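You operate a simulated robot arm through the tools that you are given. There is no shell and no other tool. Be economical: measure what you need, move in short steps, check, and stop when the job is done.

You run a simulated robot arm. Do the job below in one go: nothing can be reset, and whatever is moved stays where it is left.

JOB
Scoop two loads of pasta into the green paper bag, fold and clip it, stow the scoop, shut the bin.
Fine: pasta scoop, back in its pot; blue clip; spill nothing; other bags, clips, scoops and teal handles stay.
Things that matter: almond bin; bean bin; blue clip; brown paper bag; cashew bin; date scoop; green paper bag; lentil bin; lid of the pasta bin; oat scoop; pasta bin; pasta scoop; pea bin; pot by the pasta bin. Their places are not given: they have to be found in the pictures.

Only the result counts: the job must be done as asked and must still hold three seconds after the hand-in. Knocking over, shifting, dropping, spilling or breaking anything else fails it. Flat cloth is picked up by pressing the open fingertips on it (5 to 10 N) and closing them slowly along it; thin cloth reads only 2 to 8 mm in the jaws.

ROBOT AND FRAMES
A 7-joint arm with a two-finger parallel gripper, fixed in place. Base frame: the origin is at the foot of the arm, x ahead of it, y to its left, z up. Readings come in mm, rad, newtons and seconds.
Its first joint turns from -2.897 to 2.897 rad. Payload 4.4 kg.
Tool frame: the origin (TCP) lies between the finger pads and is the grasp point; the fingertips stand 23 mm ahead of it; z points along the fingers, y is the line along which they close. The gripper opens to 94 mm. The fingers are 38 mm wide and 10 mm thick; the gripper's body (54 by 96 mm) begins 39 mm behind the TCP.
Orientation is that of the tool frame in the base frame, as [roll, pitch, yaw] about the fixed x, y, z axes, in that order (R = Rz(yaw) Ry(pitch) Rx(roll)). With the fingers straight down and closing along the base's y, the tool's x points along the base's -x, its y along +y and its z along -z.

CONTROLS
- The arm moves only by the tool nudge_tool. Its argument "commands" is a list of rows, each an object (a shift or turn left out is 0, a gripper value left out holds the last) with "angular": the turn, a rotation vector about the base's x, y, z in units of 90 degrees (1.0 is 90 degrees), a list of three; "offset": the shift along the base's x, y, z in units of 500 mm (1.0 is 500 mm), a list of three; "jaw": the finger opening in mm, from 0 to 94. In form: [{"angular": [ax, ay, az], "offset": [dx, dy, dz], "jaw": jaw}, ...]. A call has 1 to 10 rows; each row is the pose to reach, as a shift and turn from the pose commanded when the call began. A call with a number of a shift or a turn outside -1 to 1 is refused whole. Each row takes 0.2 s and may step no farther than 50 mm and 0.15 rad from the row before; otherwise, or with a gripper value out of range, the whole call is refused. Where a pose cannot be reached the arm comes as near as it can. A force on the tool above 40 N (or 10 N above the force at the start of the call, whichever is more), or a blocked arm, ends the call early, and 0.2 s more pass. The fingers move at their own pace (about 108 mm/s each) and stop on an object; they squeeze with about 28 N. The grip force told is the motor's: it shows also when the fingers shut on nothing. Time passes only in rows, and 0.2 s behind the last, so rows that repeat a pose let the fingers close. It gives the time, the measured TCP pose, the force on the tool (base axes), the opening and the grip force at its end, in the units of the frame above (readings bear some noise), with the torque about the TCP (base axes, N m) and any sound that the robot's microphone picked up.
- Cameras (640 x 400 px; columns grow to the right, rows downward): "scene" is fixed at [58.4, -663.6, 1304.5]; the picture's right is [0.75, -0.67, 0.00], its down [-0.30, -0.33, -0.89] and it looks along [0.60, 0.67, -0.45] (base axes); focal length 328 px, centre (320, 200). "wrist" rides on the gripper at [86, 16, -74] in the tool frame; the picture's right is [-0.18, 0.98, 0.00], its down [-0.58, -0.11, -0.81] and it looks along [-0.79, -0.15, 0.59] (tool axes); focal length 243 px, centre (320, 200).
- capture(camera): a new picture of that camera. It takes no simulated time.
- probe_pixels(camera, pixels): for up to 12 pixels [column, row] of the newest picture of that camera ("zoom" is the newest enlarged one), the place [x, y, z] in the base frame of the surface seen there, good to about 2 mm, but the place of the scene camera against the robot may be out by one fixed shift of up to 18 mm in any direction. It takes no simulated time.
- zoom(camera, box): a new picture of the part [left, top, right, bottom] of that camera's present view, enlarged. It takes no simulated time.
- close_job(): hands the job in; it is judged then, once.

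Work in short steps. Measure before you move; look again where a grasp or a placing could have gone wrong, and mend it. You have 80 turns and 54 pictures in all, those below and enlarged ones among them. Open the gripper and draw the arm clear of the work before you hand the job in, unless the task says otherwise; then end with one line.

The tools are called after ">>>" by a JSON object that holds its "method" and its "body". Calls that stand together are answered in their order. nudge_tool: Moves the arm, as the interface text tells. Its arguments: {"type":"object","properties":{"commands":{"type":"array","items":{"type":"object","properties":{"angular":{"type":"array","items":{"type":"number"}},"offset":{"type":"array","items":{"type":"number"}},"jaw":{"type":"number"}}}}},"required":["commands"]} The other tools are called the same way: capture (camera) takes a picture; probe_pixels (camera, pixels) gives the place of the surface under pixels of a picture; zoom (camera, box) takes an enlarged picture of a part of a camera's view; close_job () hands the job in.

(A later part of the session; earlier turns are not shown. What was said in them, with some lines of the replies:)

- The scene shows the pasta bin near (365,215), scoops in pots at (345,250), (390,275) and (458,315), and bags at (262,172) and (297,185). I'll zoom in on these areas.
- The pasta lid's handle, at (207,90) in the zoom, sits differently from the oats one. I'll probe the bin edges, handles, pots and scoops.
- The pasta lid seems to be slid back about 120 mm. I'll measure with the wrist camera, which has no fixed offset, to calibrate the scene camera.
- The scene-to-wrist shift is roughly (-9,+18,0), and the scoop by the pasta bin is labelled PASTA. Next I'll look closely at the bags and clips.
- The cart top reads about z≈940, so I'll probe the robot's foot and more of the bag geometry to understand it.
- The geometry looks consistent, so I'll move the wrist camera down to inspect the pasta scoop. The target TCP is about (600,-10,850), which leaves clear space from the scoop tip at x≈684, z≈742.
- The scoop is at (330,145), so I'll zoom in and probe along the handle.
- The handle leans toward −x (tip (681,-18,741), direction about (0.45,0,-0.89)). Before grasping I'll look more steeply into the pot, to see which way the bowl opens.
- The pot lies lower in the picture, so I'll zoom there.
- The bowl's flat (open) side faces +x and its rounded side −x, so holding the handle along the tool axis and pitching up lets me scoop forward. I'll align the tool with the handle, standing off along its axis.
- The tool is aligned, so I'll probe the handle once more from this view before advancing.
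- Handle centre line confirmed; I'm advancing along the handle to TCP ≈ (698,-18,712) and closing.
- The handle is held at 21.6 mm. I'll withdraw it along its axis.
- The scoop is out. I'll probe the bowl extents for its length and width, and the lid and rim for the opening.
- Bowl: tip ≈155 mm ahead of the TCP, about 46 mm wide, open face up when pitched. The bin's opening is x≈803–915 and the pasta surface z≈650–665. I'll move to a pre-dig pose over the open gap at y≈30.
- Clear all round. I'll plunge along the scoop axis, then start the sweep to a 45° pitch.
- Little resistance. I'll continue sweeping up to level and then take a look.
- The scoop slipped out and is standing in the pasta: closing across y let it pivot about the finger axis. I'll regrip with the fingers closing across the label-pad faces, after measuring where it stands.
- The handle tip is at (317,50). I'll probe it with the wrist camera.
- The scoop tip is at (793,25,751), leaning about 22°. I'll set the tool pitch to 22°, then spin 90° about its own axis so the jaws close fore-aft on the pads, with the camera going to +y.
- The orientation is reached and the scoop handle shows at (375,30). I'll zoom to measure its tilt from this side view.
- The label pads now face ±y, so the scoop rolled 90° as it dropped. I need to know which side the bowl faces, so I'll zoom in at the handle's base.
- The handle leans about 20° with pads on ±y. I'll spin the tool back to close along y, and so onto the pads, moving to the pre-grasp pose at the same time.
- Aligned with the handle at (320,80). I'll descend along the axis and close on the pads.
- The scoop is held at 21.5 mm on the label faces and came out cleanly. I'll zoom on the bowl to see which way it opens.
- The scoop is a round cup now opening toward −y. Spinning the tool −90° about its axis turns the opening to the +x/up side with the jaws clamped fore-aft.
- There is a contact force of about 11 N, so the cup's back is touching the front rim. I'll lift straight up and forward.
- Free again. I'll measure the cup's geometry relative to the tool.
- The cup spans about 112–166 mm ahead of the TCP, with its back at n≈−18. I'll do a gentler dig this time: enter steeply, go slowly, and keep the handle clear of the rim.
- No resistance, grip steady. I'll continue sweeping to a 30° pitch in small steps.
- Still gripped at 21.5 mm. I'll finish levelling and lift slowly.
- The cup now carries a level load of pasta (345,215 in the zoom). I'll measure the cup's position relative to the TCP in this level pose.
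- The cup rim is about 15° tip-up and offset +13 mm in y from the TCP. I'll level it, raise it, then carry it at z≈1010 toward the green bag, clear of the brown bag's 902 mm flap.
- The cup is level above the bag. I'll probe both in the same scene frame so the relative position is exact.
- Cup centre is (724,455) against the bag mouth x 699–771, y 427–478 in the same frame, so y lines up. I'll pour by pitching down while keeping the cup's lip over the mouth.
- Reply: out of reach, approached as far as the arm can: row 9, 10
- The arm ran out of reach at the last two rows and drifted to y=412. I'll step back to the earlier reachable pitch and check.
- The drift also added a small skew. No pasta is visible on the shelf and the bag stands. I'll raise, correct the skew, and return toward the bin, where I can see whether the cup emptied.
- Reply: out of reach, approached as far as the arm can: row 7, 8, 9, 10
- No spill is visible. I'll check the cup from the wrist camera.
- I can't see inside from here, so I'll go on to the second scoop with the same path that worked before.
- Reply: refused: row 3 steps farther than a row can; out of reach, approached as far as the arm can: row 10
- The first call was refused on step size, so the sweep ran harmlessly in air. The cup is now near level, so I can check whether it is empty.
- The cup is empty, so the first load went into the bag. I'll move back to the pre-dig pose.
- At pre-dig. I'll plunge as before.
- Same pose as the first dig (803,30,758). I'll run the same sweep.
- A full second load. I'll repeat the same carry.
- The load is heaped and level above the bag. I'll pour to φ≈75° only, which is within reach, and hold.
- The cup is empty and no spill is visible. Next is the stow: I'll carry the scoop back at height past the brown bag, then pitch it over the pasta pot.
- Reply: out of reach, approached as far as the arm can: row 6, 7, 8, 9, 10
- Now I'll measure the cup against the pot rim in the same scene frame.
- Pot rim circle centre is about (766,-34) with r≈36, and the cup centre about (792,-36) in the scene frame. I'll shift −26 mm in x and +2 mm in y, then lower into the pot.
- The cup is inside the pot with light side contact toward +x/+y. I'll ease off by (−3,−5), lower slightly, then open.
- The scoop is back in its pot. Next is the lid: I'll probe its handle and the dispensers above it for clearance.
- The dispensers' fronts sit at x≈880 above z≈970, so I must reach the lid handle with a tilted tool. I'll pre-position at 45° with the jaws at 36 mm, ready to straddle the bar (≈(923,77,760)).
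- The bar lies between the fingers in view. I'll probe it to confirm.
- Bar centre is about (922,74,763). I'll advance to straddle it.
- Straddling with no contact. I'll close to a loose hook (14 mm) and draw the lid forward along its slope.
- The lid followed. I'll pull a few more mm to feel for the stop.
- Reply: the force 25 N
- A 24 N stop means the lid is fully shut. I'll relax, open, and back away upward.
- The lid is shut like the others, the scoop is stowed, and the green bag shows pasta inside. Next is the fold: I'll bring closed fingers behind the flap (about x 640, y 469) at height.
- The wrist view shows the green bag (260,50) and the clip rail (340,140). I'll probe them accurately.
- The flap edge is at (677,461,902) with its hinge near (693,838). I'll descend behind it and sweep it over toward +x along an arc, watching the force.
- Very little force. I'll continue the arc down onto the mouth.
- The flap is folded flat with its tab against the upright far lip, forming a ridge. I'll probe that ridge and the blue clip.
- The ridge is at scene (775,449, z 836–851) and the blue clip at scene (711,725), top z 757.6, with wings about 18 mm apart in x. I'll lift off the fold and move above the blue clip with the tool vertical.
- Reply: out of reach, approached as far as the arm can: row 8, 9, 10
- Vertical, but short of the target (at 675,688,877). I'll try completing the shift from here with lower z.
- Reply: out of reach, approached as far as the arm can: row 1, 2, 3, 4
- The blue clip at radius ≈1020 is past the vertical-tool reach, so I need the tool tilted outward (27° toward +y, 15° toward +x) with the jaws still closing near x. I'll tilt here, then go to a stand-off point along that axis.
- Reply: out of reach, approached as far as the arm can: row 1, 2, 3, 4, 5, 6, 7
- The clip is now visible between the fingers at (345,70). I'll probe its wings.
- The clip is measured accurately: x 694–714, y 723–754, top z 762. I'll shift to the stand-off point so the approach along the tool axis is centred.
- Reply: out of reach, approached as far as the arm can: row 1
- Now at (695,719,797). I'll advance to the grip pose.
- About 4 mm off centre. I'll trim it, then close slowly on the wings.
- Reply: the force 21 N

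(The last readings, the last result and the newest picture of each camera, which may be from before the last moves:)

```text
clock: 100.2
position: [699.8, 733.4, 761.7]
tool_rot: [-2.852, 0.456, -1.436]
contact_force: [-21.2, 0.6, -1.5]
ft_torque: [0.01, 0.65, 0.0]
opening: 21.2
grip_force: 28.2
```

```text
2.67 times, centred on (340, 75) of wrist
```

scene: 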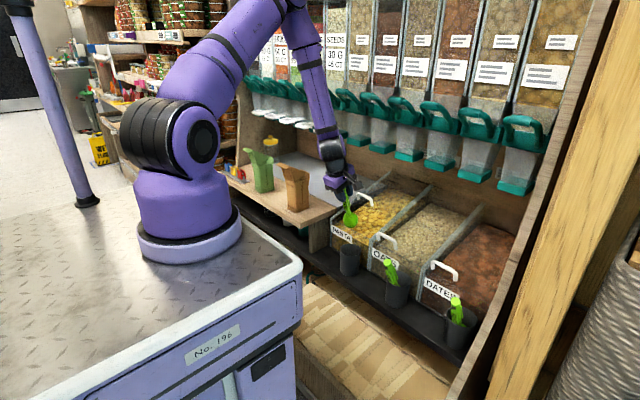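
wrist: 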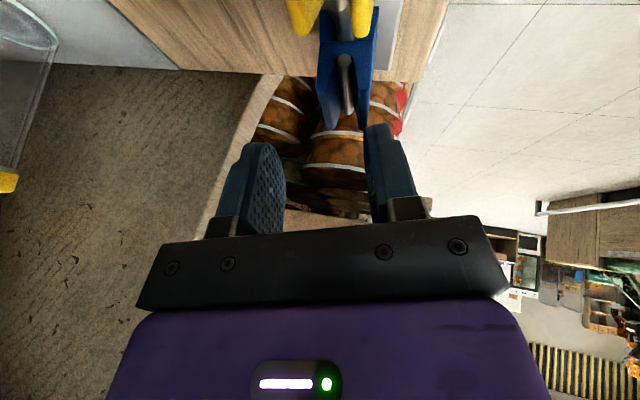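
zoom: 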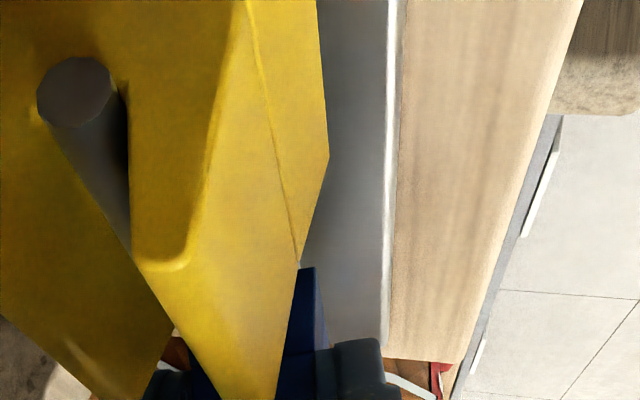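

Gripped at 21.2 mm, with a −21 N side load because the jaws are off centre. I'll relieve that by shifting −x 3 mm, then lift straight up slowly.

>>> {"method": "nudge_tool", "body": {"commands": [{"offset": [-0.003, 0, 0]}, {"offset": [-0.006, 0, 0]}, {"offset": [-0.006, 0, 0.01]}, {"offset": [-0.006, 0, 0.025]}, {"offset": [-0.006, 0, 0.045]}, {"offset": [-0.006, 0, 0.07]}, {"offset": [-0.006, 0, 0.1]}]}}

```text
clock: 101.8
position: [698.2, 732.6, 811.4]
tool_rot: [-2.85, 0.451, -1.437]
contact_force: [1.2, -1.0, -1.5]
ft_torque: [0.02, 0.02, -0.04]
opening: 21.1
grip_force: 27.7
```

The clip came free. I'll carry it up and over to above the ridge (target TCP ≈ (761,456), staying at z≈931).

>>> {"method": "nudge_tool", "body": {"commands": [{"offset": [0, 0, 0.06]}, {"offset": [0, -0.02, 0.14]}, {"offset": [0.01, -0.1, 0.19]}, {"offset": [0.03, -0.18, 0.23]}, {"offset": [0.05, -0.26, 0.24]}, {"offset": [0.07, -0.34, 0.24]}, {"offset": [0.09, -0.42, 0.24]}, {"offset": [0.11, -0.49, 0.24]}, {"offset": [0.125, -0.54, 0.24]}, {"offset": [0.127, -0.553, 0.24]}]}}

>>> {"method": "zoom", "body": {"camera": "scene", "box": [216, 125, 312, 185]}}

```text
clock: 104.0
position: [764.3, 454.1, 933.0]
tool_rot: [-2.85, 0.453, -1.438]
contact_force: [-0.4, 0.0, -0.2]
ft_torque: [0.0, -0.01, -0.01]
opening: 21.2
grip_force: 27.8
```

```text
6.67 times, centred on (264, 155) of scene
```

zoom: 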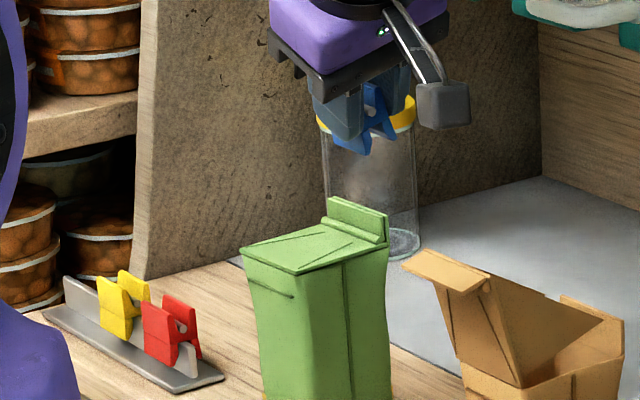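

The clip is held upright with its jaws open below. I'll probe the jaw tips and ridge in this same frame.

>>> {"method": "probe_pixels", "body": {"camera": "zoom", "pixels": [[330, 200], [358, 210], [387, 215], [350, 225], [380, 240], [330, 212], [385, 230], [315, 245], [388, 245]]}}

>>> {"method": "probe_pixels", "body": {"camera": "zoom", "pixels": [[345, 145], [365, 152], [358, 135], [390, 135], [393, 128], [370, 90], [380, 100], [340, 138], [372, 120], [383, 92]]}}

```text
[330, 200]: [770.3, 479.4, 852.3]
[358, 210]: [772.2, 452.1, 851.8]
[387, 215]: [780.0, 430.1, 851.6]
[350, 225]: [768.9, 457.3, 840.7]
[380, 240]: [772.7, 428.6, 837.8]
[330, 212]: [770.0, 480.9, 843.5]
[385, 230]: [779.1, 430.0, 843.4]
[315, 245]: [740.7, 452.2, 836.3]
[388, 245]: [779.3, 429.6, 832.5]
```

```text
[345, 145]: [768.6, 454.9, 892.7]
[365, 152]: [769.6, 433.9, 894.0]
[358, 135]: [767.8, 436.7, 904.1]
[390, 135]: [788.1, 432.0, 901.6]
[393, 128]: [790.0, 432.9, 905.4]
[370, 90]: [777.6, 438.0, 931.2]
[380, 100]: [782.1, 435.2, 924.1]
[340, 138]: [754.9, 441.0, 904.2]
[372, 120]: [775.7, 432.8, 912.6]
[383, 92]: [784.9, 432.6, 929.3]
```

Ridge centre is (775.5,455) and the jaw gap centre about (779.5,448), with jaw tips at z≈893. I'll shift (−4,+7) and lower most of the way.

>>> {"method": "nudge_tool", "body": {"commands": [{"offset": [-0.008, 0.014, 0]}, {"offset": [-0.008, 0.014, -0.03]}, {"offset": [-0.008, 0.014, -0.06]}, {"offset": [-0.008, 0.014, -0.075]}, {"offset": [-0.008, 0.014, -0.085]}, {"offset": [-0.008, 0.014, -0.095]}, {"offset": [-0.008, 0.014, -0.095]}]}}

```text
clock: 105.6
position: [760.2, 462.6, 884.6]
tool_rot: [-2.849, 0.454, -1.435]
contact_force: [1.2, -0.3, 0.5]
ft_torque: [0.03, 0.01, 0.02]
opening: 21.2
grip_force: 27.9
```

No contact with the jaws already past the ridge top, so they straddle it. I'll lower the last few mm.

>>> {"method": "nudge_tool", "body": {"commands": [{"offset": [0, 0, -0.005]}, {"offset": [0, 0, -0.01]}, {"offset": [0, 0, -0.014]}, {"offset": [0, 0, -0.014]}]}}

```text
clock: 106.6
position: [759.1, 462.9, 878.1]
tool_rot: [-2.85, 0.454, -1.436]
contact_force: [0.3, -0.7, -0.4]
ft_torque: [0.0, 0.0, -0.02]
opening: 20.8
grip_force: 28.2
```

Still free, with jaw tips at about z 838 by the fold surface. I'll use the last picture now to confirm the straddle before releasing.

>>> {"method": "zoom", "body": {"camera": "scene", "box": [248, 138, 296, 168]}}

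```text
13.33 times, centred on (272, 153) of scene
```

zoom: 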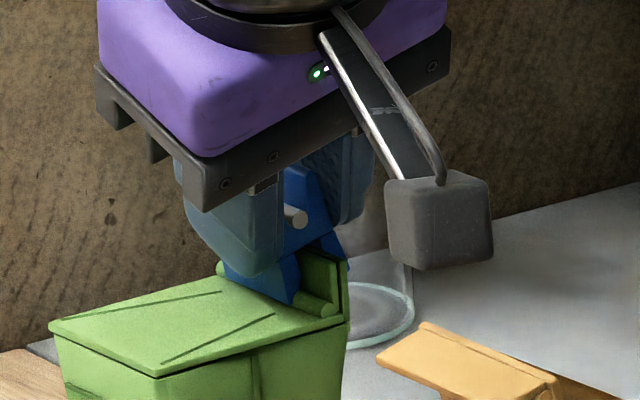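

The jaws straddle the lip: front jaw at (265,280), rear jaw at (345,265). I'll check the numbers on this picture.

>>> {"method": "probe_pixels", "body": {"camera": "zoom", "pixels": [[288, 298], [265, 285], [235, 275], [298, 280], [316, 303], [330, 311], [320, 275], [340, 290], [345, 265], [335, 245], [300, 265], [220, 268]]}}

```text
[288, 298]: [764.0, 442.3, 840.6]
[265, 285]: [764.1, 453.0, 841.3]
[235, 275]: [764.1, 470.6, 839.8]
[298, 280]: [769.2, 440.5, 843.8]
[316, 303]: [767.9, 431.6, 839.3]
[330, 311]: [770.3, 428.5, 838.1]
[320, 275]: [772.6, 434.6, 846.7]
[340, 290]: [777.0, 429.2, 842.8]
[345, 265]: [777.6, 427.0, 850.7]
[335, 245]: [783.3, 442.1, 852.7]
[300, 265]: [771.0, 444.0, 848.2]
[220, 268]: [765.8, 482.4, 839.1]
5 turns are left
```

Front jaw x≈764, ridge 768–778, rear jaw about 783, so the straddle is correct. I'll open the fingers gently and withdraw along the tool axis.

>>> {"method": "nudge_tool", "body": {"commands": [{"jaw": 24}, {"jaw": 28}, {"jaw": 34}, {"jaw": 42}, {"jaw": 42}, {"offset": [-0.01, -0.02, 0.04], "jaw": 42}, {"offset": [-0.03, -0.055, 0.105]}, {"offset": [-0.046, -0.09, 0.18]}, {"offset": [-0.09, -0.1, 0.24]}, {"offset": [-0.15, -0.1, 0.28]}]}}

```text
clock: 108.8
position: [685.1, 409.0, 1016.4]
tool_rot: [-2.853, 0.451, -1.441]
contact_force: [0.7, 0.3, -0.7]
ft_torque: [0.02, 0.07, 0.02]
opening: 42.0
grip_force: 0.0
4 turns are left
```

The fingers are open and clear, with no contact force on retreat, so I'm handing the job in.

>>> {"method": "close_job", "body": {}}

```text
The job is handed in.
```

I handed the job in with two loads of pasta in the green bag, the bag folded with the blue clip over the fold, the scoop back in its pot and the bin lid shut. I released the clip after my last picture, so whether it stayed on is unconfirmed. The bag also shifted by up to about 5 mm during the first pour; I saw no spilled pasta.
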